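You operate a simulated robot arm through the tools that you are given. There is no shell and no other tool. Be economical: measure what you need, move in short steps, check, and stop when the job is done.

You run a simulated two-armed robot. Do the job below in one go: nothing can be reset, and whatever is moved stays where it is left.

TASK
Pick up the white carton from the measuring bench with one hand, pass it to the other hand and put it on the top of the narrow table under the bag counter. Set down upright: carton.

Only the result counts: the job must be done as asked and must still hold three seconds after the hand-in. Knocking over, shifting, dropping, spilling or breaking anything else fails it.

THE ROBOT
Two 7-joint arms with two-finger parallel grippers on one trunk, on a base that drives. Base frame: it is fixed to the floor where the robot stands at the start and does not move with it; the origin is under the middle of the robot, x ahead of it, y to its left, z up; the surface under the hand at the start is at about z = 800. Units: mm, rad, N and s.
The left shoulder is at the start at [62, 198, 1079], the right one opposite. With the tool pointing down near the work surface each hand reaches from about 300 to 720 mm from the robot's upright axis, wherever it stands, measured 20 degrees to its own side. Places, roughly: top of the narrow table under the bag counter (18x [460, -2320, 780]. Payload 1.57 kg a hand.
The tool frame of a hand sits at the grasp point between the pads (the TCP): z along the fingers, y along the line on which they close. The tips reach 30 mm beyond it. The gripper opens to 110 mm. The fingers are 24 mm wide and 12 mm thick; the gripper's body (48 by 112 mm) begins 78 mm behind the TCP.
Orientation is that of the tool frame in the base frame, as a unit quaternion [w, x, y, z]. With the fingers straight down and closing along the base's y, the tool's x points along the base's -x, its y along +y and its z along -z.

THE INTERFACE
- The arms move only by the tool arm_command. It takes "left_targets", "right_targets" or both (then of equal length, played together; a hand with none holds still); each is a list of rows, each a list of 7 numbers: the shift along the base's x, y, z in mm, then the turn, a rotation vector about the base's x, y, z in rad, then the finger opening in mm, from 0 to 110. In form: [[dx, dy, dz, ax, ay, az, hand], ...]. A call has 1 to 20 rows; each row is the pose to reach, as a shift and turn from the pose commanded when the call began. Each row takes 0.2 s and may step no farther than 50 mm and 0.15 rad from the row before; otherwise, or with a gripper value out of range, the whole call is refused. Where a pose cannot be reached the arm comes as near as it can. A force on the tool above 40 N (or 10 N above the force at the start of the call, whichever is more), or a blocked arm, ends the call early, and 0.2 s more pass. Each finger travels about 72 mm/s and halts on what it meets, pressing with about 26 N; the grip force reading is that of the motor and also rises with nothing between the fingers. The clock runs only during rows and for 0.2 s after the last one: add rows that repeat a pose to give the fingers time. The reply holds the time, the measured pose of the TCP, the force on the tool along the base axes, the opening and the grip force, in the units named above and with some noise, with the torque about the TCP (base axes, N m) and any sound that the robot's microphone picked up.
- Cameras (640 x 400 px; columns grow to the right, rows downward): "scene" is now at [96.3, 2.6, 1645.5]; the picture's right is [0.04, -1.00, 0.00], its down [-0.89, -0.03, -0.45] and it looks along [0.45, 0.02, -0.90] (base axes); focal length 254 px, centre (320, 200). "left" rides on the left gripper at [70, -16, -141] in its tool frame; the picture's right is [0.23, 0.97, 0.00], its down [-0.86, 0.20, -0.48] and it looks along [-0.47, 0.11, 0.88] (tool axes); focal length 222 px, centre (320, 200). "right" rides on the right gripper at [70, 16, -141] in its tool frame; the picture's right is [-0.23, 0.97, 0.00], its down [-0.85, -0.20, -0.48] and it looks along [-0.47, -0.11, 0.88] (tool axes); focal length 222 px, centre (320, 200). There is no depth. A picture from a camera that has moved, and an enlarged one, comes with that camera's place and axes in the base frame and with its lens.
- get_image(camera): a new picture of that camera. No time passes.
- lift_body(by): slides the trunk up (or, below 0, down) by that many mm; the arms and the scene camera ride with it, the base frame stays. It gives what a move gives, with no picture.
- drive_base(legs): drives the robot by 1 to 6 legs, each [ahead, left, turn to the left] in mm, mm and rad, along the robot's own axes; the way and the turn of a leg run together, so that a leg with both is an arc; at most 1500 mm and 3.142 rad a leg. The arms and the cameras ride along, it lands a little off, and it stops where it bumps. It gives what a move gives.
- head_to(pan, tilt): turns the head with the scene camera to pan (to the left, within 1.501 rad either way) and tilt (down, from -0.506 to 1.204), counted from straight ahead of the robot. It gives what a move gives.
- zoom(camera, box): a new picture of the part [left, top, right, bottom] of that camera's present view, enlarged. No time passes.
- finish_job(): hands the job in; it is judged then, once.

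Go step by step. Nothing tells you exact positions but the pictures and the camera data: compare them with the known pose of the tool, close in by small moves and look again before you grip or let go. The budget is 120 turns and 92 pictures, counting those below and the enlarged ones. Unless the task says otherwise, let go and move clear before handing in, and close with one line.

The tools are called after "Emit:" by a JSON object that holds its "op" and its "data". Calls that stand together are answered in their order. arm_command: Moves the arms, as the interface text tells. Its arguments: {"type":"object","properties":{"left_targets":{"type":"array","items":{"type":"array","items":{"type":"number"}}},"right_targets":{"type":"array","items":{"type":"array","items":{"type":"number"}}}},"required":[]} The other tools are called the same way: lift_body (by) slides the trunk up or down; drive_base (legs) drives the base; head_to (pan, tilt) turns the head that bears the scene camera; get_image (camera) takes a picture; zoom (camera, box) takes an enlarged picture of a part of a camera's view; finish_job () hands the job in.

At the start:

```text
time_s: 0.0
left_eef_pos: [477.7, 263.5, 1085.1]
left_tcp_rot: [0.0, 0.0, 1.0, 0.0]
left_wrist_force: [-0.3, 1.4, 0.4]
left_torque: [0.03, 0.0, 0.01]
left_finger_gap: 109.8
left_grip_force: 0.1
right_eef_pos: [371.2, -87.1, 1042.7]
right_tcp_rot: [-0.001, 0.0, 1.0, 0.001]
right_wrist_force: [-0.2, 0.3, -0.4]
right_torque: [0.0, -0.01, 0.01]
right_finger_gap: 109.9
right_grip_force: 0.0
trunk travel left (down, up): [-675.0, 315.0]
robot x, y, heading: [-1.1, -4.5, -0.002]
head pan, tilt: [0.038, 1.107]
```

scene: 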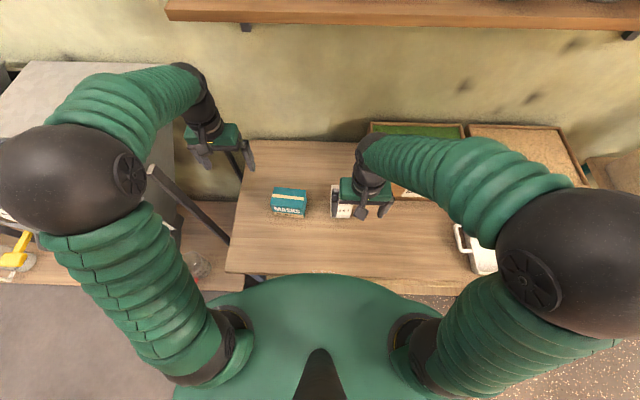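
right: 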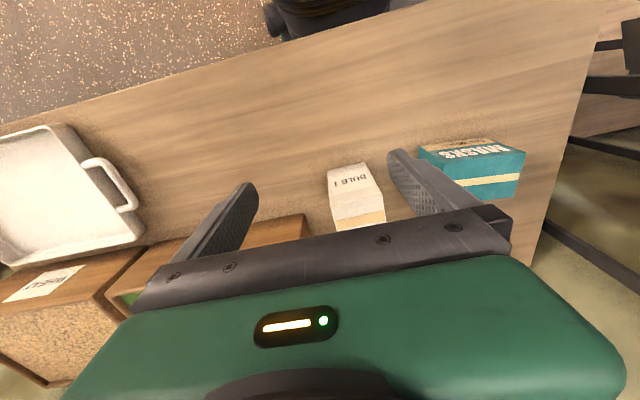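
left: 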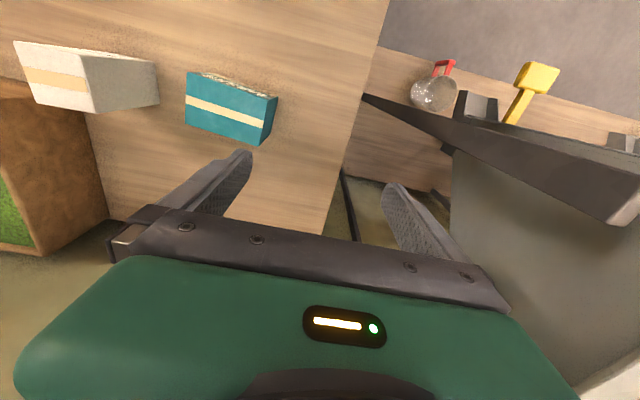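

The white carton stands just ahead of the right hand, near [470, -50], with the teal masks box to its left. I'll look closer to measure it, and look toward the target table.

Emit:
{"op": "zoom", "data": {"camera": "right", "box": [260, 120, 460, 245]}}

Emit:
{"op": "zoom", "data": {"camera": "left", "box": [0, 20, 200, 145]}}

Emit:
{"op": "zoom", "data": {"camera": "scene", "box": [240, 130, 440, 255]}}

Emit:
{"op": "head_to", "data": {"pan": -1.4, "tilt": 0.5}}

Emit:
{"op": "get_image", "data": {"camera": "scene"}}

```text
3.20 times, centred on (360, 182) of right
camera zoom: at [300.9, -71.1, 1183.6], right [0.23, 0.97, 0.0], down [0.86, -0.2, 0.48], along [0.47, -0.11, -0.88], focal length 711 px, centre (192, 256)
```

zoom: 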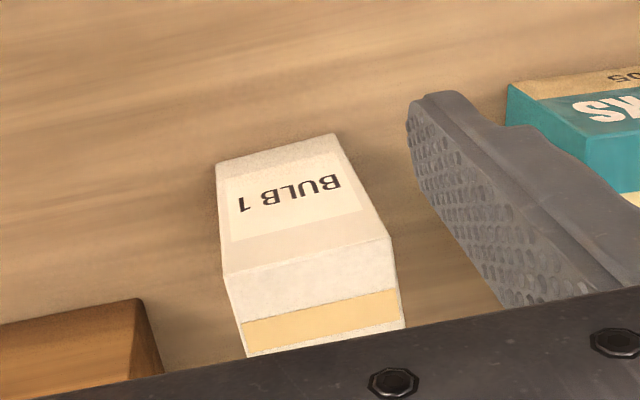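

```text
3.20 times, centred on (100, 82) of left
camera zoom: at [409.2, 247.2, 1228.3], right [-0.23, 0.97, 0.0], down [0.86, 0.2, 0.48], along [0.47, 0.11, -0.88], focal length 711 px, centre (1024, 576)
```

zoom: 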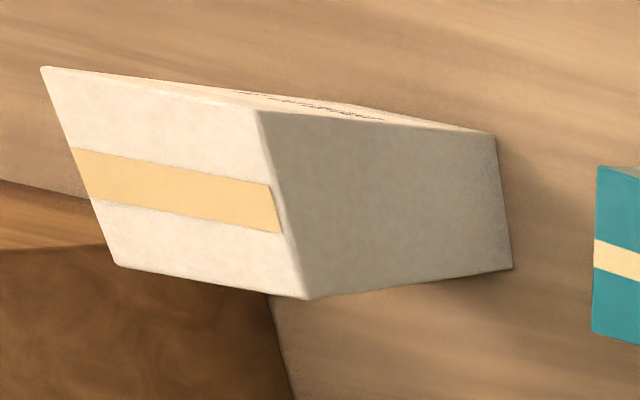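

```text
3.20 times, centred on (340, 192) of scene
camera zoom: at [96.3, 2.6, 1645.5], right [0.04, -1.0, 0.0], down [-0.89, -0.03, -0.45], along [0.45, 0.02, -0.9], focal length 812 px, centre (256, 224)
```

zoom: 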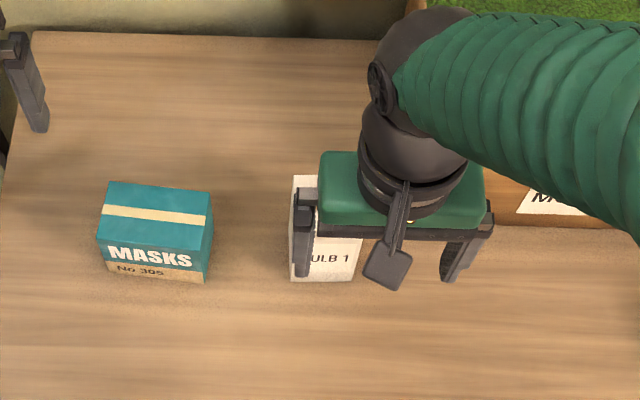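

```text
time_s: 1.6
left_eef_pos: [476.2, 262.7, 1085.3]
left_tcp_rot: [0.0, 0.0, 1.0, 0.0]
left_wrist_force: [-0.4, -0.1, 0.6]
left_torque: [0.01, 0.0, -0.03]
left_finger_gap: 109.9
left_grip_force: 0.0
right_eef_pos: [370.2, -86.6, 1043.6]
right_tcp_rot: [-0.001, 0.0, 1.0, 0.0]
right_wrist_force: [-0.5, -0.7, -0.3]
right_torque: [-0.03, 0.0, -0.02]
right_finger_gap: 110.0
right_grip_force: 0.0
trunk travel left (down, up): [-675.0, 315.0]
robot x, y, heading: [1.5, -2.4, 0.003]
head pan, tilt: [-1.4, 0.499]
```

```text
85 pictures are left
camera scene: at [49.3, -89.5, 1693.8], right [-0.99, -0.17, 0.0], down [-0.08, 0.47, -0.88], along [0.15, -0.87, -0.48], focal length 254 px, centre (320, 200)
```

scene: 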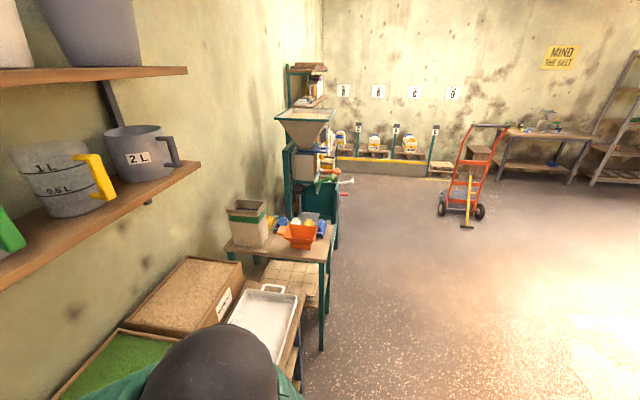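

Emit:
{"op": "zoom", "data": {"camera": "scene", "box": [220, 50, 380, 150]}}

Emit:
{"op": "zoom", "data": {"camera": "scene", "box": [220, 130, 380, 230]}}

```text
4.00 times, centred on (300, 100) of scene
camera zoom: at [49.3, -89.5, 1693.8], right [-0.99, -0.17, 0.0], down [-0.08, 0.47, -0.88], along [0.15, -0.87, -0.48], focal length 1015 px, centre (400, 600)
```

zoom: 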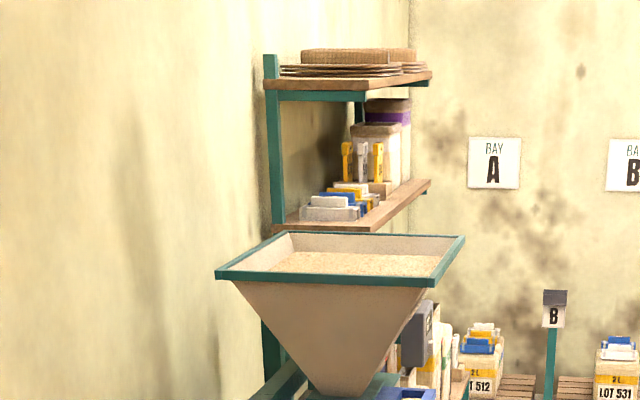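

```text
4.00 times, centred on (300, 180) of scene
camera zoom: at [49.3, -89.5, 1693.8], right [-0.99, -0.17, 0.0], down [-0.08, 0.47, -0.88], along [0.15, -0.87, -0.48], focal length 1015 px, centre (400, 280)
```

zoom: 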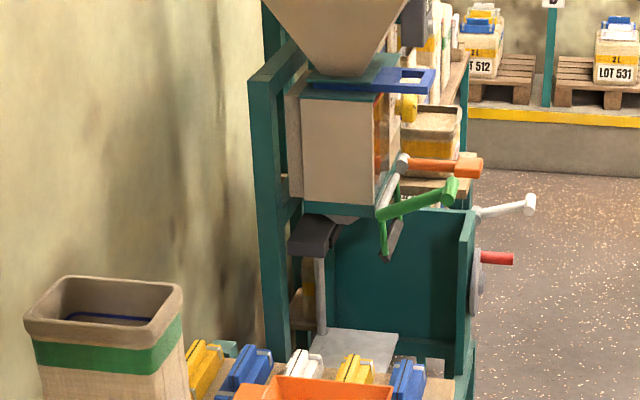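

The measured carton is about 67 x 67 x 130 mm, upright, centred near [481, -55] on the bench at z≈800. I'll bring the right hand above it and check.

Emit:
{"op": "arm_command", "data": {"right_targets": [[40, 10, 0, 0, 0, 0, 110], [80, 22, 0, 0, 0, 0, 110], [111, 31, 0, 0, 0, 0, 110], [111, 31, 0, 0, 0, 0, 110], [111, 31, 0, 0, 0, 0, 110]]}}

Emit:
{"op": "head_to", "data": {"pan": 0.0, "tilt": 0.95}}

Emit:
{"op": "get_image", "data": {"camera": "right"}}

Emit:
{"op": "get_image", "data": {"camera": "scene"}}

Emit:
{"op": "get_image", "data": {"camera": "left"}}

```text
time_s: 2.8
left_eef_pos: [477.1, 262.5, 1086.4]
left_tcp_rot: [-0.001, 0.0, 1.0, 0.0]
left_wrist_force: [1.2, -0.7, -0.4]
left_torque: [0.0, 0.0, 0.0]
left_finger_gap: 110.0
left_grip_force: 0.0
right_eef_pos: [481.2, -54.3, 1043.5]
right_tcp_rot: [0.0, 0.0, 1.0, -0.001]
right_wrist_force: [-0.4, -0.2, -0.2]
right_torque: [-0.02, 0.01, 0.04]
right_finger_gap: 110.1
right_grip_force: 0.0
trunk travel left (down, up): [-675.0, 315.0]
robot x, y, heading: [-2.0, 3.8, 0.001]
head pan, tilt: [-1.4, 0.499]
```

```text
time_s: 4.3
left_eef_pos: [476.9, 263.4, 1086.2]
left_tcp_rot: [0.0, 0.0, 1.0, 0.0]
left_wrist_force: [0.0, 0.3, -0.6]
left_torque: [0.03, -0.01, -0.03]
left_finger_gap: 110.0
left_grip_force: 0.0
right_eef_pos: [478.9, -55.3, 1042.6]
right_tcp_rot: [0.0, 0.0, 1.0, 0.0]
right_wrist_force: [-0.7, -0.1, 0.0]
right_torque: [-0.02, 0.03, -0.02]
right_finger_gap: 110.1
right_grip_force: 0.0
trunk travel left (down, up): [-675.0, 315.0]
robot x, y, heading: [1.9, 2.0, -0.002]
head pan, tilt: [0.0, 0.949]
```

```text
82 pictures are left
camera right: at [410.1, -39.2, 1184.5], right [0.23, 0.97, 0.0], down [0.86, -0.2, 0.48], along [0.47, -0.11, -0.88], focal length 222 px, centre (320, 200)
```

right: 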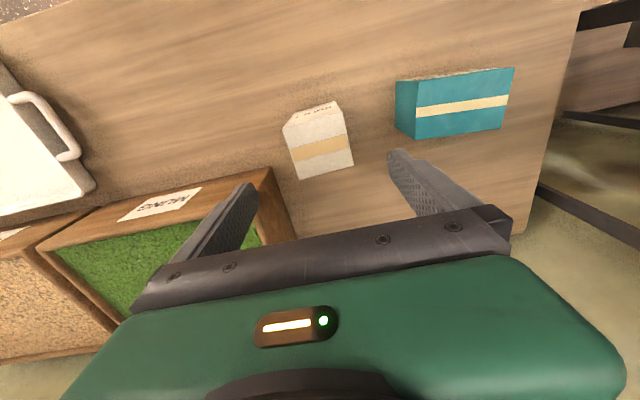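

```text
81 pictures are left
camera scene: at [107.0, 0.4, 1656.2], right [0.0, -1.0, 0.0], down [-0.81, 0.0, -0.58], along [0.58, 0.0, -0.81], focal length 254 px, centre (320, 200)
```

scene: 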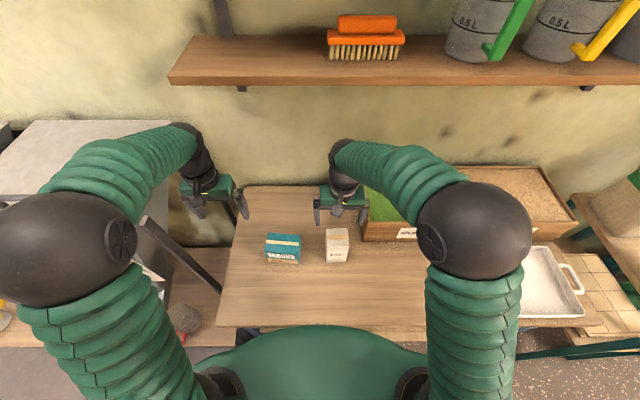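

```text
80 pictures are left
camera left: at [408.2, 247.4, 1228.7], right [-0.23, 0.97, 0.0], down [0.86, 0.2, 0.48], along [0.47, 0.11, -0.88], focal length 222 px, centre (320, 200)
```

left: 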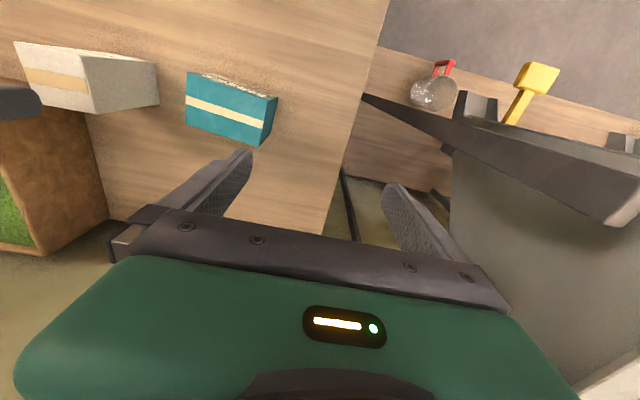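

Emit:
{"op": "zoom", "data": {"camera": "right", "box": [240, 80, 400, 180]}}

Emit:
{"op": "zoom", "data": {"camera": "scene", "box": [250, 190, 410, 290]}}

```text
4.00 times, centred on (320, 130) of right
camera zoom: at [410.1, -39.2, 1184.5], right [0.23, 0.97, 0.0], down [0.86, -0.2, 0.48], along [0.47, -0.11, -0.88], focal length 888 px, centre (320, 480)
```

zoom: 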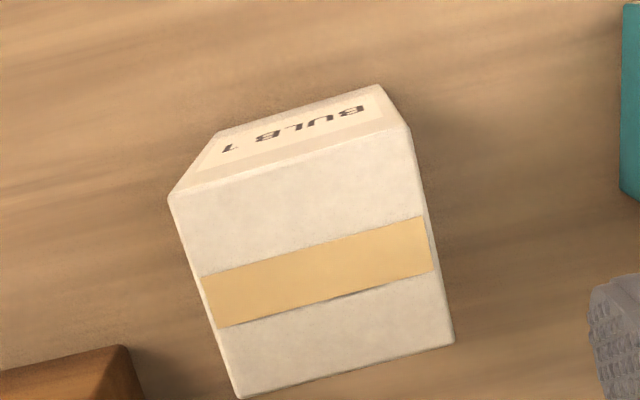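

```text
4.00 times, centred on (330, 240) of scene
camera zoom: at [107.0, 0.4, 1656.2], right [0.0, -1.0, 0.0], down [-0.81, 0.0, -0.58], along [0.58, 0.0, -0.81], focal length 1015 px, centre (280, 40)
```

zoom: 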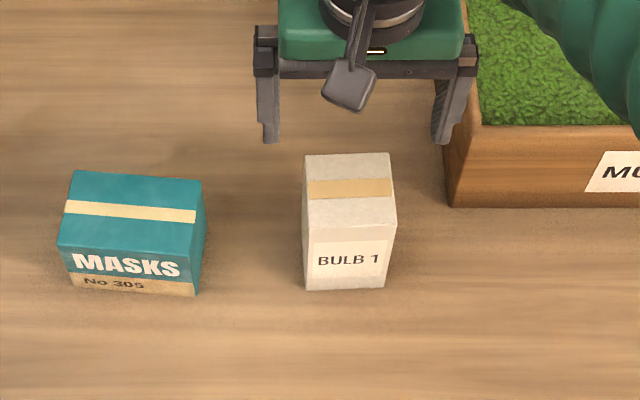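

The second view agrees: centre [479, -56], top at 930, well clear of its neighbours. I'll lower over it and close.

Emit:
{"op": "arm_command", "data": {"right_targets": [[-1, -1, -40, 0, 0, 0, 110], [-1, -1, -80, 0, 0, 0, 110], [-1, -1, -110, 0, 0, 0, 110], [-1, -1, -128, 0, 0, 0, 110], [-1, -1, -128, 0, 0, 0, 110]]}}

Emit:
{"op": "get_image", "data": {"camera": "right"}}

Emit:
{"op": "zoom", "data": {"camera": "scene", "box": [250, 190, 410, 290]}}

```text
time_s: 5.5
left_eef_pos: [475.8, 263.6, 1085.4]
left_tcp_rot: [0.0, 0.0, 1.0, 0.0]
left_wrist_force: [0.3, -0.8, 0.3]
left_torque: [-0.02, -0.01, 0.01]
left_finger_gap: 109.9
left_grip_force: 0.0
right_eef_pos: [479.1, -57.7, 915.0]
right_tcp_rot: [0.0, 0.0, 1.0, 0.0]
right_wrist_force: [0.4, 1.0, 0.2]
right_torque: [0.03, -0.01, 0.03]
right_finger_gap: 110.1
right_grip_force: 0.0
trunk travel left (down, up): [-675.0, 315.0]
robot x, y, heading: [3.8, 2.3, 0.0]
head pan, tilt: [0.0, 0.949]
```

```text
77 pictures are left
camera right: at [409.5, -42.5, 1056.5], right [0.23, 0.97, 0.0], down [0.85, -0.2, 0.48], along [0.47, -0.11, -0.88], focal length 222 px, centre (320, 200)
```

right: 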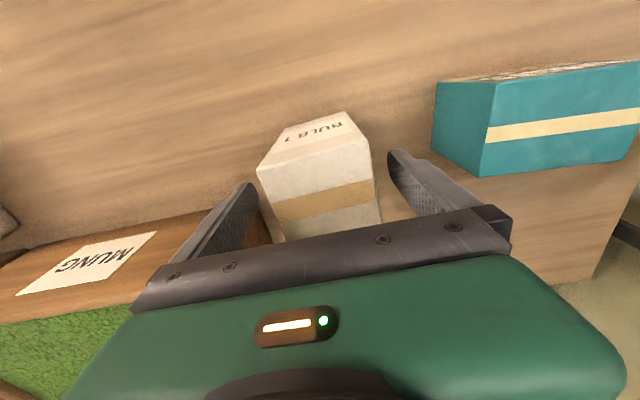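

```text
4.00 times, centred on (330, 240) of scene
camera zoom: at [107.1, 0.6, 1656.2], right [0.0, -1.0, 0.0], down [-0.81, 0.0, -0.58], along [0.58, 0.0, -0.81], focal length 1015 px, centre (280, 40)
```

zoom: 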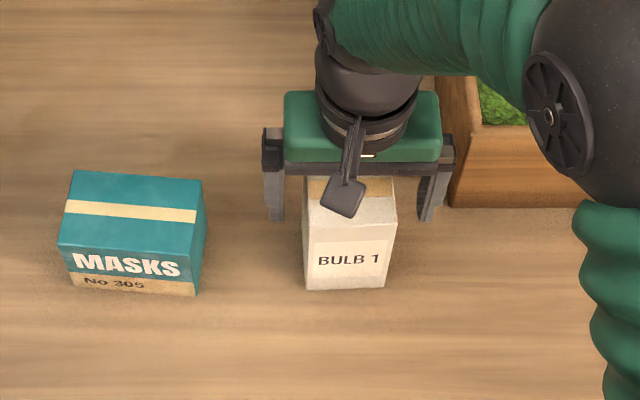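

The fingers straddle the carton. I'll close them and lift.

Emit:
{"op": "arm_command", "data": {"right_targets": [[0, 0, 0, 0, 0, 0, 85], [0, 0, 0, 0, 0, 0, 65], [0, 0, 0, 0, 0, 0, 55], [0, 0, 0, 0, 0, 0, 50], [0, 0, 0, 0, 0, 0, 50], [0, 0, 10, 0, 0, 0, 50], [0, 0, 30, 0, 0, 0, 50], [0, 0, 60, 0, 0, 0, 50], [0, 0, 60, 0, 0, 0, 50]]}}

Emit:
{"op": "zoom", "data": {"camera": "scene", "box": [250, 190, 410, 290]}}

```text
time_s: 7.5
left_eef_pos: [477.8, 264.1, 1086.3]
left_tcp_rot: [0.0, 0.0, 1.0, 0.001]
left_wrist_force: [-0.1, -0.1, 0.2]
left_torque: [0.0, 0.03, 0.0]
left_finger_gap: 110.2
left_grip_force: 0.0
right_eef_pos: [480.6, -57.2, 974.3]
right_tcp_rot: [-0.001, 0.0, 1.0, 0.0]
right_wrist_force: [0.5, -0.4, -0.9]
right_torque: [0.05, 0.02, 0.0]
right_finger_gap: 69.5
right_grip_force: 25.6
trunk travel left (down, up): [-675.0, 315.0]
robot x, y, heading: [-2.2, -2.2, 0.0]
head pan, tilt: [0.0, 0.949]
```

```text
4.00 times, centred on (330, 240) of scene
camera zoom: at [107.8, 0.4, 1656.1], right [0.0, -1.0, 0.0], down [-0.81, 0.0, -0.58], along [0.58, 0.0, -0.81], focal length 1015 px, centre (280, 40)
```

zoom: 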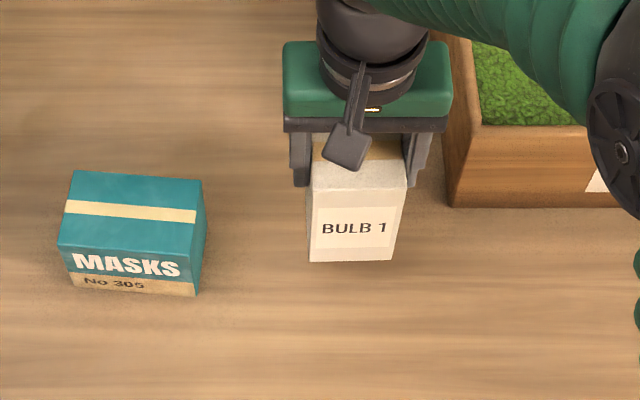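

The carton is held and light. I'll raise it to the handover place while turning the left hand to point forward and 30° down.

Emit:
{"op": "arm_command", "data": {"right_targets": [[2, 7, 20, 0, 0, 0, 50], [5, 15, 40, 0, 0, 0, 50], [7, 22, 60, 0, 0, 0, 50], [10, 30, 80, 0, 0, 0, 50], [12, 38, 100, 0, 0, 0, 50], [15, 45, 120, 0, 0, 0, 50], [18, 52, 135, 0, 0, 0, 50], [20, 60, 150, 0, 0, 0, 50], [20, 60, 150, 0, 0, 0, 50]], "left_targets": [[-9, -5, 3, 0, -0.131, 0, 110], [-18, -10, 5, 0, -0.262, 0, 110], [-27, -15, 8, 0, -0.393, 0, 110], [-36, -20, 10, 0, -0.524, 0, 110], [-45, -25, 13, 0, -0.655, 0, 110], [-54, -30, 16, 0, -0.786, 0, 110], [-63, -35, 18, 0, -0.917, 0, 110], [-72, -40, 21, 0, -1.047, 0, 110], [-72, -40, 21, 0, -1.047, 0, 110]]}}

Emit:
{"op": "get_image", "data": {"camera": "scene"}}

Emit:
{"op": "get_image", "data": {"camera": "left"}}

```text
time_s: 9.5
left_eef_pos: [492.0, 240.6, 1152.1]
left_tcp_rot: [0.5, 0.0, 0.866, 0.0]
left_wrist_force: [0.8, 0.4, -0.9]
left_torque: [0.0, 0.04, -0.02]
left_finger_gap: 110.3
left_grip_force: 0.1
left hand out of reach, approached as far as the arm can: row 6, 7, 8, 9
right_eef_pos: [500.6, 0.9, 1125.1]
right_tcp_rot: [0.0, -0.001, 1.0, 0.0]
right_wrist_force: [0.1, -0.1, -1.0]
right_torque: [-0.03, 0.0, 0.02]
right_finger_gap: 69.7
right_grip_force: 25.9
trunk travel left (down, up): [-675.0, 315.0]
robot x, y, heading: [2.1, -4.2, 0.002]
head pan, tilt: [0.0, 0.949]
```

```text
74 pictures are left
camera scene: at [105.9, -1.3, 1656.2], right [0.0, -1.0, 0.0], down [-0.81, 0.0, -0.58], along [0.58, 0.0, -0.81], focal length 254 px, centre (320, 200)
```

scene: 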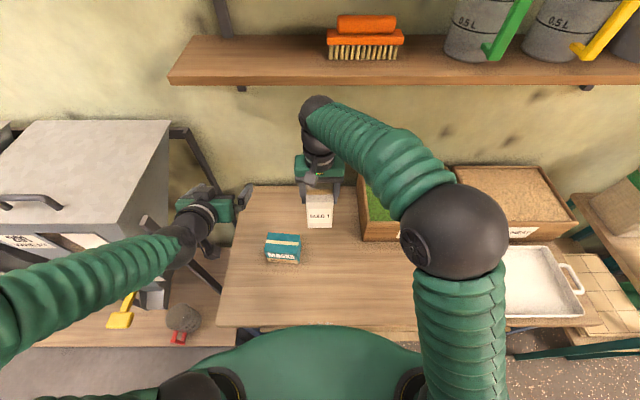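

```text
73 pictures are left
camera left: at [337.2, 224.8, 1164.7], right [-0.11, 0.97, -0.2], down [0.01, 0.2, 0.98], along [0.99, 0.11, -0.04], focal length 222 px, centre (320, 200)
```

left: 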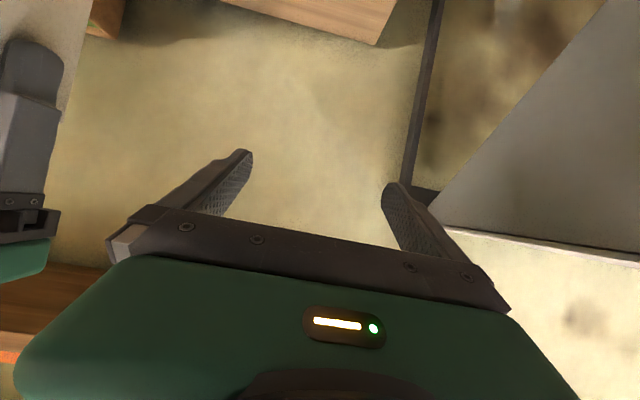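

The left arm can't fold enough to point forward this close, so I'll choose the handover pose after seeing the target. I'll check the way first.

Emit:
{"op": "head_to", "data": {"pan": -1.5, "tilt": 0.75}}

Emit:
{"op": "get_image", "data": {"camera": "scene"}}

```text
time_s: 11.1
left_eef_pos: [492.9, 243.7, 1152.2]
left_tcp_rot: [0.5, 0.0, 0.866, -0.001]
left_wrist_force: [0.5, 0.5, 1.2]
left_torque: [0.0, 0.0, 0.01]
left_finger_gap: 109.9
left_grip_force: 0.2
right_eef_pos: [500.0, 1.6, 1124.3]
right_tcp_rot: [0.0, 0.0, 1.0, 0.0]
right_wrist_force: [0.9, 0.0, -0.8]
right_torque: [-0.01, -0.01, -0.02]
right_finger_gap: 69.5
right_grip_force: 26.1
trunk travel left (down, up): [-675.0, 315.0]
robot x, y, heading: [-1.4, 1.3, -0.003]
head pan, tilt: [-1.499, 0.75]
```

```text
72 pictures are left
camera scene: at [39.6, -81.8, 1671.9], right [-1.0, -0.07, 0.0], down [-0.05, 0.68, -0.73], along [0.05, -0.73, -0.68], focal length 254 px, centre (320, 200)
```

scene: 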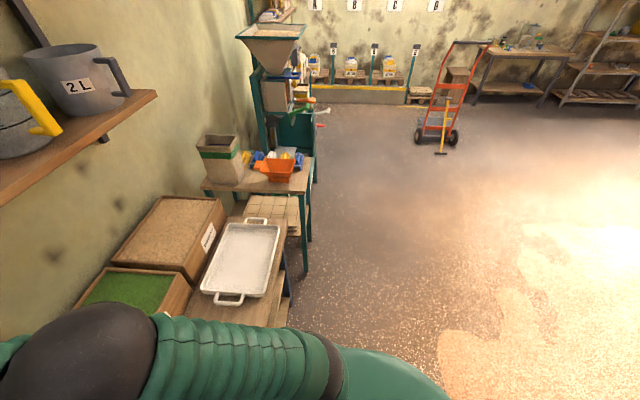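

The floor to the right and behind is clear. I'll back out and slide right toward the target table, well away from the benches.

Emit:
{"op": "drive_base", "data": {"legs": [[-450, 0, 0], [-350, -700, 0], [0, -900, 0]]}}

Emit:
{"op": "head_to", "data": {"pan": -0.6, "tilt": 0.6}}

Emit:
{"op": "get_image", "data": {"camera": "scene"}}

```text
time_s: 15.8
left_eef_pos: [-8.8, -63.6, 1134.5]
left_tcp_rot: [0.487, 0.054, 0.871, -0.027]
left_wrist_force: [0.2, 0.1, 0.8]
left_torque: [-0.03, 0.07, -0.02]
left_finger_gap: 110.3
left_grip_force: 0.1
right_eef_pos: [-29.7, -302.8, 1122.4]
right_tcp_rot: [0.0, 0.059, 0.998, -0.023]
right_wrist_force: [0.7, 1.5, -2.2]
right_torque: [-0.1, -0.01, -0.03]
right_finger_gap: 69.5
right_grip_force: 25.5
trunk travel left (down, up): [-675.0, 315.0]
robot x, y, heading: [-530.1, -294.8, -0.126]
head pan, tilt: [-1.499, 0.75]
stopped in leg 2: the robot was blocked; the commanded pose is now the measured one
```

```text
time_s: 17.0
left_eef_pos: [-19.7, -98.3, 1143.0]
left_tcp_rot: [0.488, 0.062, 0.87, -0.014]
left_wrist_force: [-0.9, -0.2, 0.9]
left_torque: [0.04, 0.01, 0.02]
left_finger_gap: 110.1
left_grip_force: 0.1
right_eef_pos: [-40.0, -336.9, 1126.5]
right_tcp_rot: [0.001, 0.06, 0.998, -0.009]
right_wrist_force: [1.1, 0.0, -1.2]
right_torque: [0.0, 0.03, -0.03]
right_finger_gap: 69.5
right_grip_force: 25.9
trunk travel left (down, up): [-675.0, 315.0]
robot x, y, heading: [-532.2, -298.6, -0.128]
head pan, tilt: [-0.6, 0.6]
```

```text
71 pictures are left
camera scene: at [-435.1, -376.3, 1685.1], right [-0.66, -0.75, -0.01], down [-0.42, 0.38, -0.82], along [0.62, -0.54, -0.57], focal length 254 px, centre (320, 200)
```

scene: 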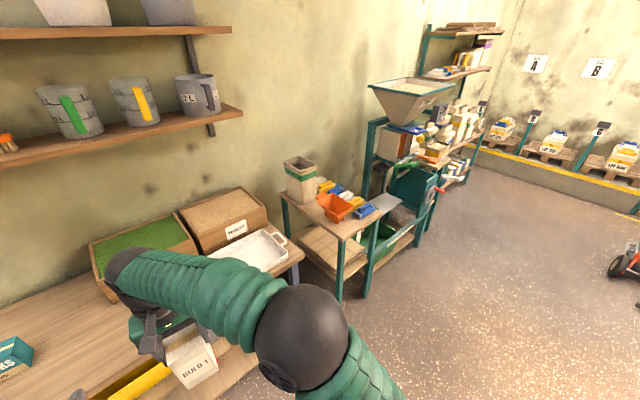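

The base was stopped by something during the diagonal leg. I'll look around for what it met.

Emit:
{"op": "head_to", "data": {"pan": -1.5, "tilt": 1.0}}

Emit:
{"op": "get_image", "data": {"camera": "scene"}}

Emit:
{"op": "head_to", "data": {"pan": 1.5, "tilt": 0.8}}

Emit:
{"op": "get_image", "data": {"camera": "scene"}}

Emit:
{"op": "head_to", "data": {"pan": 0.0, "tilt": 0.95}}

Emit:
{"op": "get_image", "data": {"camera": "scene"}}

```text
time_s: 18.2
left_eef_pos: [-15.9, -88.9, 1140.8]
left_tcp_rot: [0.487, 0.061, 0.871, -0.016]
left_wrist_force: [-0.4, 0.9, 0.3]
left_torque: [0.03, -0.03, -0.04]
left_finger_gap: 110.1
left_grip_force: 0.0
right_eef_pos: [-37.5, -327.6, 1126.1]
right_tcp_rot: [0.001, 0.06, 0.998, -0.013]
right_wrist_force: [0.0, -0.5, -1.2]
right_torque: [-0.02, -0.01, -0.01]
right_finger_gap: 69.8
right_grip_force: 25.8
trunk travel left (down, up): [-675.0, 315.0]
robot x, y, heading: [-533.7, -298.0, -0.119]
head pan, tilt: [-1.499, 1.0]
```

```text
70 pictures are left
camera scene: at [-501.3, -376.6, 1653.6], right [-1.0, 0.05, 0.0], down [0.04, 0.84, -0.54], along [-0.03, -0.54, -0.84], focal length 254 px, centre (320, 200)
```

scene: 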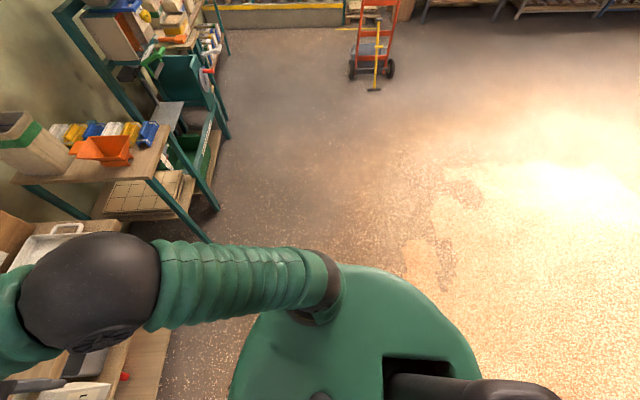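

```text
time_s: 20.8
left_eef_pos: [-17.4, -89.6, 1140.7]
left_tcp_rot: [0.486, 0.061, 0.872, -0.015]
left_wrist_force: [0.8, -0.2, 0.7]
left_torque: [0.02, -0.03, 0.0]
left_finger_gap: 109.8
left_grip_force: 0.0
right_eef_pos: [-38.1, -328.1, 1126.2]
right_tcp_rot: [0.002, 0.059, 0.998, -0.011]
right_wrist_force: [1.0, 0.1, -0.7]
right_torque: [-0.04, 0.0, -0.01]
right_finger_gap: 69.7
right_grip_force: 25.8
trunk travel left (down, up): [-675.0, 315.0]
robot x, y, heading: [-535.8, -296.8, -0.125]
head pan, tilt: [1.499, 0.799]
```

```text
69 pictures are left
camera scene: at [-482.3, -229.3, 1669.2], right [0.98, -0.2, 0.0], down [-0.14, -0.7, -0.7], along [0.13, 0.69, -0.71], focal length 254 px, centre (320, 200)
```

scene: 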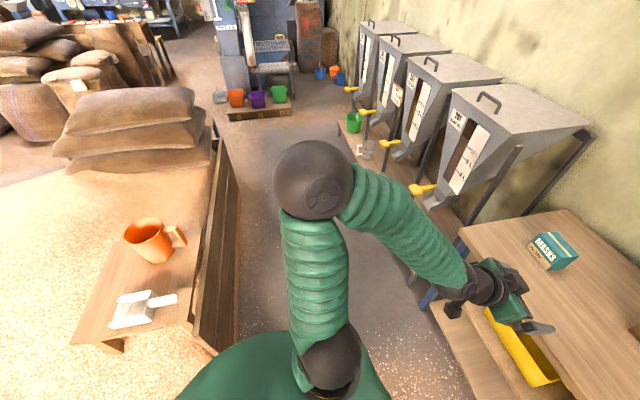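

```text
time_s: 22.4
left_eef_pos: [-16.9, -89.5, 1140.8]
left_tcp_rot: [0.487, 0.062, 0.871, -0.015]
left_wrist_force: [0.6, -0.3, 0.3]
left_torque: [0.0, 0.01, 0.0]
left_finger_gap: 110.4
left_grip_force: 0.0
right_eef_pos: [-38.1, -328.4, 1125.1]
right_tcp_rot: [0.001, 0.059, 0.998, -0.011]
right_wrist_force: [-1.0, 0.0, -1.1]
right_torque: [-0.03, 0.02, 0.03]
right_finger_gap: 69.5
right_grip_force: 25.8
trunk travel left (down, up): [-675.0, 315.0]
robot x, y, heading: [-531.7, -294.9, -0.125]
head pan, tilt: [0.0, 0.949]
```

```text
68 pictures are left
camera scene: at [-426.0, -317.4, 1657.2], right [-0.12, -0.99, 0.0], down [-0.81, 0.1, -0.58], along [0.58, -0.07, -0.81], focal length 254 px, centre (320, 200)
```

scene: 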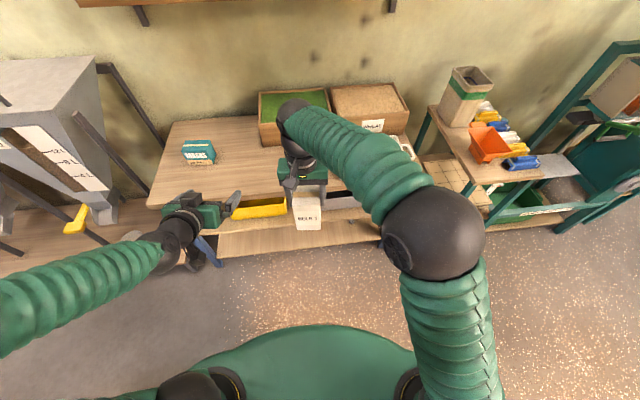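

The base touched the low sack table behind-left; nothing looks disturbed. I'll move slightly ahead, straighten, and slide right.

Emit:
{"op": "drive_base", "data": {"legs": [[80, 0, 0], [0, -150, 0], [0, -50, 0.125], [0, -900, 0]]}}

Emit:
{"op": "head_to", "data": {"pan": -0.7, "tilt": 0.6}}

Emit:
{"op": "get_image", "data": {"camera": "scene"}}

```text
time_s: 29.3
left_eef_pos: [9.4, -1119.2, 1139.3]
left_tcp_rot: [0.491, 0.004, 0.871, 0.004]
left_wrist_force: [0.3, 0.2, -0.8]
left_torque: [-0.03, 0.02, 0.02]
left_finger_gap: 110.3
left_grip_force: 0.0
right_eef_pos: [17.1, -1356.7, 1124.3]
right_tcp_rot: [0.002, 0.001, 1.0, -0.015]
right_wrist_force: [-0.4, 0.5, -0.4]
right_torque: [-0.03, -0.04, 0.01]
right_finger_gap: 69.5
right_grip_force: 25.6
trunk travel left (down, up): [-675.0, 315.0]
robot x, y, heading: [-481.1, -1393.7, -0.007]
head pan, tilt: [0.0, 0.949]
```

```text
time_s: 30.3
left_eef_pos: [8.9, -1130.6, 1142.4]
left_tcp_rot: [0.49, 0.007, 0.872, 0.008]
left_wrist_force: [0.0, -0.2, -0.9]
left_torque: [0.01, -0.03, 0.0]
left_finger_gap: 110.2
left_grip_force: 0.0
right_eef_pos: [15.3, -1368.9, 1125.6]
right_tcp_rot: [0.002, 0.0, 1.0, -0.01]
right_wrist_force: [0.2, 0.2, -0.1]
right_torque: [0.03, -0.02, 0.0]
right_finger_gap: 69.6
right_grip_force: 25.7
trunk travel left (down, up): [-675.0, 315.0]
robot x, y, heading: [-478.1, -1393.1, -0.005]
head pan, tilt: [-0.7, 0.6]
```

```text
67 pictures are left
camera scene: at [-377.4, -1454.6, 1684.5], right [-0.65, -0.76, 0.0], down [-0.43, 0.37, -0.82], along [0.63, -0.53, -0.57], focal length 254 px, centre (320, 200)
```

scene: 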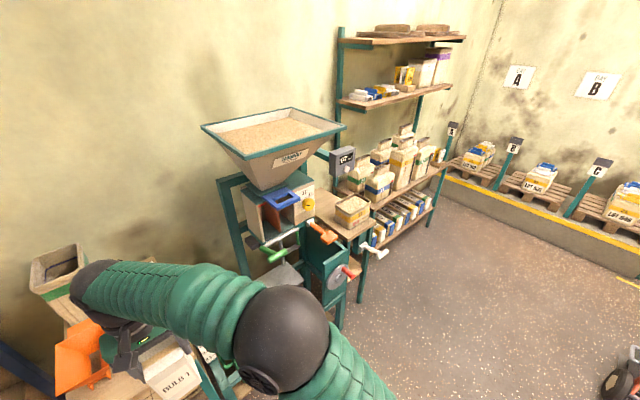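

Emit:
{"op": "zoom", "data": {"camera": "scene", "box": [250, 120, 450, 245]}}

```text
3.20 times, centred on (350, 182) of scene
camera zoom: at [-377.4, -1454.6, 1684.5], right [-0.65, -0.76, 0.0], down [-0.43, 0.37, -0.82], along [0.63, -0.53, -0.57], focal length 812 px, centre (224, 256)
```

zoom: 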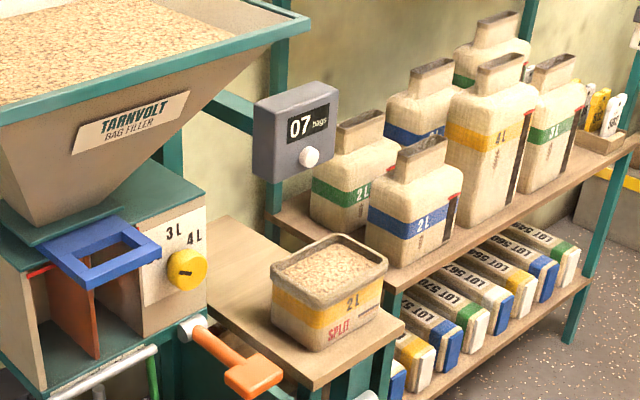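

The target is the small table right of the filler, under the "07 bags" counter; a SPLIT bag stands at its front. I'll slide on to face it.

Emit:
{"op": "drive_base", "data": {"legs": [[0, -880, 0.005]]}}

Emit:
{"op": "head_to", "data": {"pan": 0.0, "tilt": 0.7}}

Emit:
{"op": "get_image", "data": {"camera": "scene"}}

```text
time_s: 35.0
left_eef_pos: [3.8, -2016.2, 1141.3]
left_tcp_rot: [0.49, 0.005, 0.872, 0.007]
left_wrist_force: [-0.3, 0.3, 0.3]
left_torque: [0.0, -0.04, 0.02]
left_finger_gap: 110.0
left_grip_force: 0.1
right_eef_pos: [10.5, -2254.6, 1124.6]
right_tcp_rot: [0.003, -0.002, 1.0, -0.012]
right_wrist_force: [-0.5, 0.0, -0.7]
right_torque: [0.01, -0.02, -0.01]
right_finger_gap: 69.5
right_grip_force: 26.3
trunk travel left (down, up): [-675.0, 315.0]
robot x, y, heading: [-480.8, -2289.1, 0.0]
head pan, tilt: [-0.7, 0.6]
```

```text
time_s: 36.1
left_eef_pos: [3.3, -2019.9, 1141.8]
left_tcp_rot: [0.492, 0.005, 0.871, 0.009]
left_wrist_force: [-0.2, -0.3, -0.4]
left_torque: [0.0, 0.01, -0.01]
left_finger_gap: 109.8
left_grip_force: 0.1
right_eef_pos: [10.3, -2258.3, 1125.4]
right_tcp_rot: [0.002, -0.001, 1.0, -0.011]
right_wrist_force: [0.6, 0.3, -1.1]
right_torque: [0.01, 0.02, 0.02]
right_finger_gap: 69.4
right_grip_force: 26.2
trunk travel left (down, up): [-675.0, 315.0]
robot x, y, heading: [-482.8, -2287.9, -0.0]
head pan, tilt: [0.0, 0.7]
```

```text
65 pictures are left
camera scene: at [-364.3, -2287.1, 1676.0], right [0.0, -1.0, 0.0], down [-0.65, 0.0, -0.76], along [0.76, 0.0, -0.65], focal length 254 px, centre (320, 200)
```

scene: 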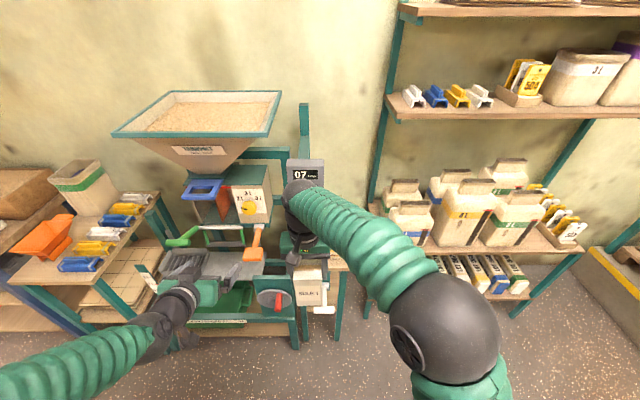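

The right arm hides the table, so I'll do the handover here over free floor: right hand farther out, left hand lined up behind the carton pointing forward and 40° down.

Emit:
{"op": "arm_command", "data": {"right_targets": [[27, 0, 0, 0, 0, 0, 50], [54, 0, 0, 0, 0, 0, 50], [81, 0, 0, 0, 0, 0, 50], [107, 0, 0, 0, 0, 0, 50], [107, 0, 0, 0, 0, 0, 50], [107, 0, 0, 0, 0, 0, 50], [107, 0, 0, 0, 0, 0, 50], [107, 0, 0, 0, 0, 0, 50]], "left_targets": [[5, -10, 0, 0, 0.06, 0, 110], [10, -30, -2, 0, 0.12, 0, 110], [15, -60, -4, 0, 0.175, 0, 110], [20, -100, -6, 0, 0.175, 0, 110], [25, -140, -8, 0, 0.175, 0, 110], [25, -185, -11, 0, 0.175, 0, 110], [25, -225, -11, 0, 0.175, 0, 110], [25, -225, -11, 0, 0.175, 0, 110]]}}

Emit:
{"op": "get_image", "data": {"camera": "left"}}

Emit:
{"op": "get_image", "data": {"camera": "scene"}}

```text
time_s: 37.9
left_eef_pos: [28.3, -2243.6, 1131.0]
left_tcp_rot: [0.412, 0.007, 0.911, 0.007]
left_wrist_force: [-0.8, 0.5, -0.6]
left_torque: [0.01, -0.03, -0.02]
left_finger_gap: 109.9
left_grip_force: 0.1
right_eef_pos: [116.0, -2258.2, 1125.9]
right_tcp_rot: [0.003, -0.001, 1.0, -0.01]
right_wrist_force: [-0.4, 0.1, -1.0]
right_torque: [0.0, 0.04, 0.0]
right_finger_gap: 69.3
right_grip_force: 26.1
trunk travel left (down, up): [-675.0, 315.0]
robot x, y, heading: [-484.7, -2289.1, -0.001]
head pan, tilt: [0.0, 0.7]
```

```text
64 pictures are left
camera left: at [-123.7, -2260.1, 1172.5], right [-0.14, 0.98, -0.15], down [0.21, 0.18, 0.96], along [0.97, 0.11, -0.23], focal length 222 px, centre (320, 200)
```

left: 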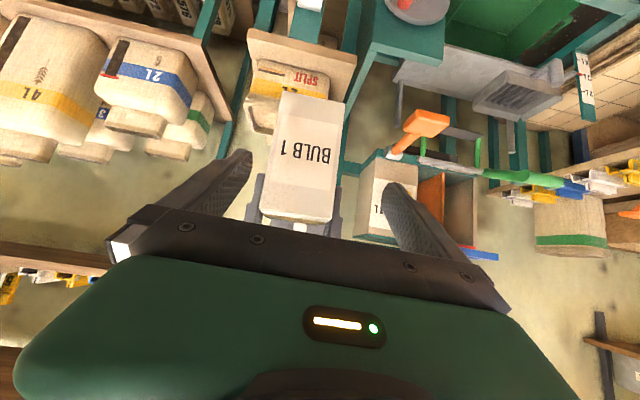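

```text
63 pictures are left
camera scene: at [-363.4, -2288.5, 1675.9], right [0.0, -1.0, 0.0], down [-0.65, 0.0, -0.76], along [0.76, 0.0, -0.65], focal length 254 px, centre (320, 200)
```

scene: 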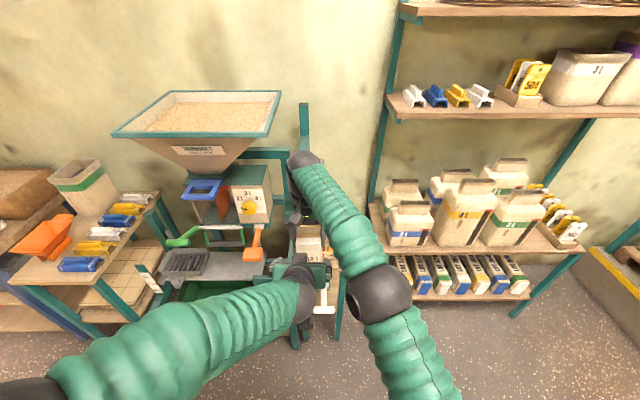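

The carton's front face is centred near y -2260 with its bottom near z 1013. I'll advance along the finger axis to straddle its lower half.

Emit:
{"op": "arm_command", "data": {"left_targets": [[0, -16, 0, 0, 0, 0, 110], [21, -16, -18, 0, 0, 0, 110], [42, -16, -36, 0, 0, 0, 110], [63, -16, -53, 0, 0, 0, 110], [84, -16, -70, 0, 0, 0, 110], [84, -16, -70, 0, 0, 0, 110]]}}

Emit:
{"op": "get_image", "data": {"camera": "left"}}

Emit:
{"op": "get_image", "data": {"camera": "right"}}

```text
time_s: 39.3
left_eef_pos: [110.5, -2261.6, 1063.2]
left_tcp_rot: [0.414, 0.007, 0.91, 0.007]
left_wrist_force: [-0.3, -0.1, -0.4]
left_torque: [-0.01, 0.01, -0.01]
left_finger_gap: 109.8
left_grip_force: 0.1
right_eef_pos: [117.5, -2257.4, 1126.7]
right_tcp_rot: [0.001, -0.001, 1.0, -0.011]
right_wrist_force: [0.2, -0.4, -0.7]
right_torque: [-0.01, 0.0, 0.0]
right_finger_gap: 69.5
right_grip_force: 26.1
trunk travel left (down, up): [-675.0, 315.0]
robot x, y, heading: [-482.6, -2290.7, 0.001]
head pan, tilt: [0.0, 0.7]
```

```text
62 pictures are left
camera left: at [-41.6, -2276.3, 1105.2], right [-0.14, 0.98, -0.15], down [0.2, 0.18, 0.96], along [0.97, 0.11, -0.23], focal length 222 px, centre (320, 200)
```

left: 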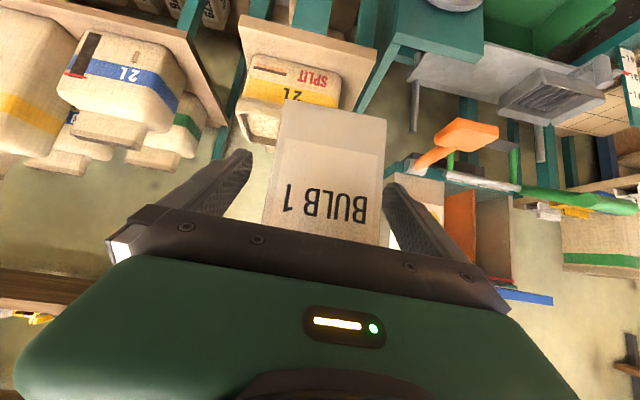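

```text
61 pictures are left
camera right: at [45.8, -2239.7, 1266.8], right [0.22, 0.97, -0.02], down [0.85, -0.19, 0.49], along [0.47, -0.13, -0.87], focal length 222 px, centre (320, 200)
```

right: 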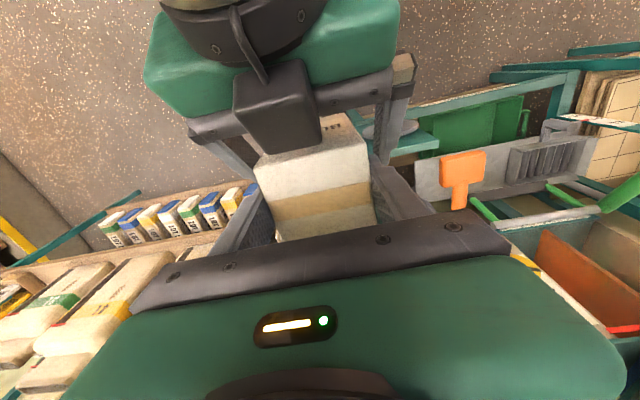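

Emit:
{"op": "zoom", "data": {"camera": "scene", "box": [240, 200, 400, 300]}}

```text
4.00 times, centred on (320, 250) of scene
camera zoom: at [-363.2, -2288.4, 1675.9], right [0.0, -1.0, 0.0], down [-0.65, 0.0, -0.76], along [0.76, 0.0, -0.65], focal length 1015 px, centre (320, 0)
```

zoom: 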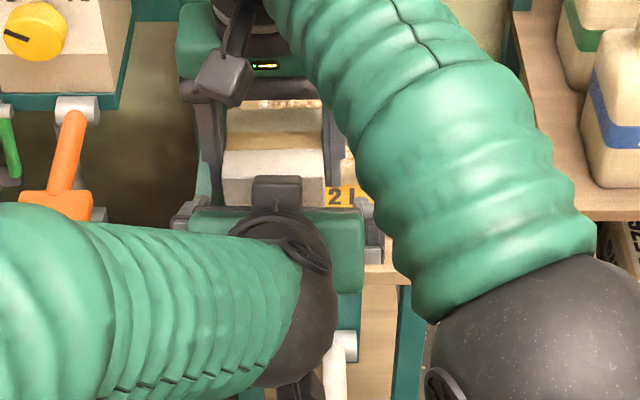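

The left fingers straddle the carton with no contact forces. I'll close the left hand.

Emit:
{"op": "arm_command", "data": {"left_targets": [[0, 1, 0, 0, 0, 0, 90], [0, 1, 0, 0, 0, 0, 70], [0, 1, 0, 0, 0, 0, 55], [0, 1, 0, 0, 0, 0, 50], [0, 1, 0, 0, 0, 0, 50]]}}

Emit:
{"op": "get_image", "data": {"camera": "left"}}

```text
time_s: 40.5
left_eef_pos: [111.5, -2258.5, 1063.1]
left_tcp_rot: [0.413, 0.007, 0.911, 0.007]
left_wrist_force: [-0.7, 6.5, 2.5]
left_torque: [-1.29, -0.06, -0.58]
left_finger_gap: 70.7
left_grip_force: 26.1
right_eef_pos: [117.1, -2258.5, 1125.9]
right_tcp_rot: [0.003, -0.001, 1.0, -0.011]
right_wrist_force: [-0.3, -7.4, -2.4]
right_torque: [0.87, -0.04, 0.61]
right_finger_gap: 69.5
right_grip_force: 26.1
trunk travel left (down, up): [-675.0, 315.0]
robot x, y, heading: [-484.5, -2286.3, 0.001]
head pan, tilt: [0.0, 0.7]
```

```text
59 pictures are left
camera left: at [-40.5, -2275.2, 1104.5], right [-0.15, 0.98, -0.15], down [0.2, 0.18, 0.96], along [0.97, 0.11, -0.23], focal length 222 px, centre (320, 200)
```

left: 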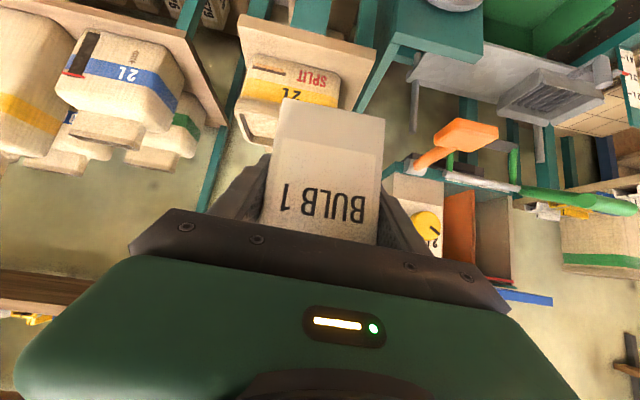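

Both hands hold the carton. I'll open the right hand and withdraw it straight up, then back.

Emit:
{"op": "arm_command", "data": {"right_targets": [[0, 0, 0, 0, 0, 0, 80], [0, 0, 0, 0, 0, 0, 105], [0, 0, 0, 0, 0, 0, 110], [0, 0, 0, 0, 0, 0, 110], [0, 0, 30, 0, 0, 0, 110], [0, 0, 60, 0, 0, 0, 110], [0, 0, 60, 0, 0, 0, 110]]}}

Emit:
{"op": "zoom", "data": {"camera": "scene", "box": [240, 180, 400, 280]}}

Emit:
{"op": "get_image", "data": {"camera": "right"}}

```text
time_s: 42.1
left_eef_pos: [111.2, -2259.1, 1063.7]
left_tcp_rot: [0.414, 0.007, 0.91, 0.007]
left_wrist_force: [-0.4, 0.3, -0.9]
left_torque: [-0.02, 0.01, 0.0]
left_finger_gap: 69.6
left_grip_force: 25.5
right_eef_pos: [106.0, -2264.5, 1186.6]
right_tcp_rot: [0.003, -0.002, 1.0, -0.01]
right_wrist_force: [-1.1, -1.0, 0.2]
right_torque: [0.0, -0.03, 0.03]
right_finger_gap: 110.0
right_grip_force: 0.0
right hand out of reach, approached as far as the arm can: row 6, 7
trunk travel left (down, up): [-675.0, 315.0]
robot x, y, heading: [-481.8, -2286.8, -0.001]
head pan, tilt: [0.0, 0.7]
```

```text
4.00 times, centred on (320, 230) of scene
camera zoom: at [-364.2, -2288.5, 1676.0], right [0.0, -1.0, 0.0], down [-0.65, 0.0, -0.76], along [0.76, 0.0, -0.65], focal length 1015 px, centre (320, 80)
```

zoom: 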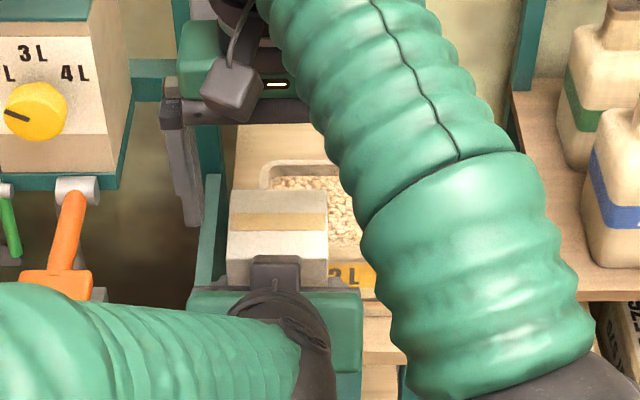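

```text
57 pictures are left
camera right: at [34.4, -2247.3, 1326.4], right [0.22, 0.97, -0.02], down [0.85, -0.19, 0.49], along [0.47, -0.13, -0.87], focal length 222 px, centre (320, 200)
```

right: 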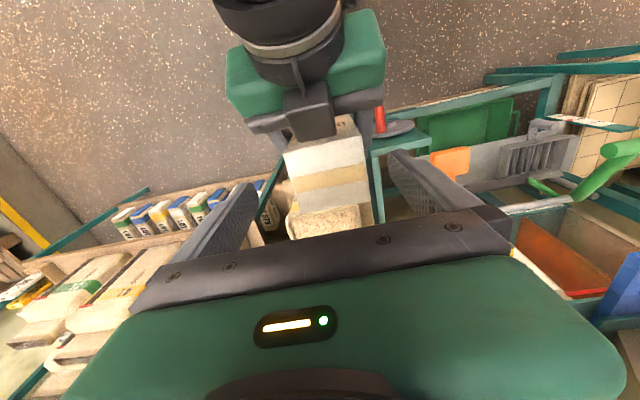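

The left hand holds the carton alone. I'll lower it a little for clearance and swing the right hand away to the right and back.

Emit:
{"op": "arm_command", "data": {"left_targets": [[0, 0, -20, 0, 0, 0, 50], [0, 0, -40, 0, 0, 0, 50], [0, 0, -40, 0, 0, 0, 50], [0, 0, -40, 0, 0, 0, 50], [0, 0, -40, 0, 0, 0, 50], [0, 0, -40, 0, 0, 0, 50], [0, 0, -40, 0, 0, 0, 50], [0, 0, -40, 0, 0, 0, 50], [0, 0, -40, 0, 0, 0, 50], [0, 0, -40, 0, 0, 0, 50], [0, 0, -40, 0, 0, 0, 50]], "right_targets": [[0, 0, 0, 0, 0, 0, 110], [0, 0, 0, 0, 0, 0, 110], [0, -40, 0, 0, 0, 0, 110], [0, -80, 0, 0, 0, 0, 110], [0, -120, 0, 0, 0, 0, 110], [0, -160, 0, 0, 0, 0, 110], [-30, -190, 0, 0, 0, 0, 110], [-60, -210, 0, 0, 0, 0, 110], [-100, -230, 0, 0, 0, 0, 110], [-140, -250, 0, 0, 0, 0, 110], [-140, -250, 0, 0, 0, 0, 110]]}}

Emit:
{"op": "get_image", "data": {"camera": "scene"}}

Emit:
{"op": "zoom", "data": {"camera": "scene", "box": [240, 150, 400, 250]}}

```text
time_s: 44.5
left_eef_pos: [113.5, -2260.9, 1018.8]
left_tcp_rot: [0.411, 0.007, 0.911, 0.008]
left_wrist_force: [-0.3, -0.6, 0.1]
left_torque: [-0.05, -0.01, 0.02]
left_finger_gap: 69.7
left_grip_force: 26.2
right_eef_pos: [-30.9, -2515.7, 1186.5]
right_tcp_rot: [0.001, -0.002, 1.0, -0.01]
right_wrist_force: [-0.1, -0.8, -0.6]
right_torque: [-0.01, 0.0, 0.0]
right_finger_gap: 110.4
right_grip_force: 0.0
trunk travel left (down, up): [-675.0, 315.0]
robot x, y, heading: [-486.8, -2285.2, -0.006]
head pan, tilt: [0.0, 0.7]
```

```text
56 pictures are left
camera scene: at [-362.4, -2290.1, 1675.8], right [0.0, -1.0, 0.0], down [-0.65, 0.0, -0.76], along [0.76, 0.0, -0.65], focal length 254 px, centre (320, 200)
```

scene: 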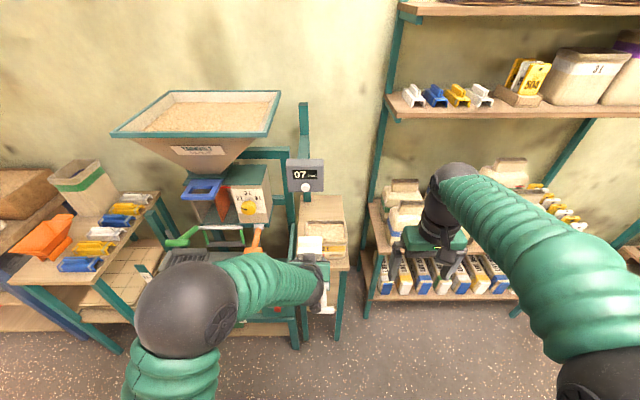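

```text
4.00 times, centred on (320, 200) of scene
camera zoom: at [-362.4, -2290.1, 1675.8], right [0.0, -1.0, 0.0], down [-0.65, 0.0, -0.76], along [0.76, 0.0, -0.65], focal length 1015 px, centre (320, 200)
```

zoom: 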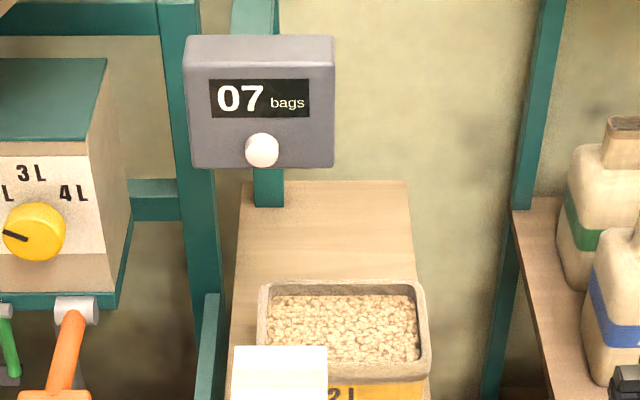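

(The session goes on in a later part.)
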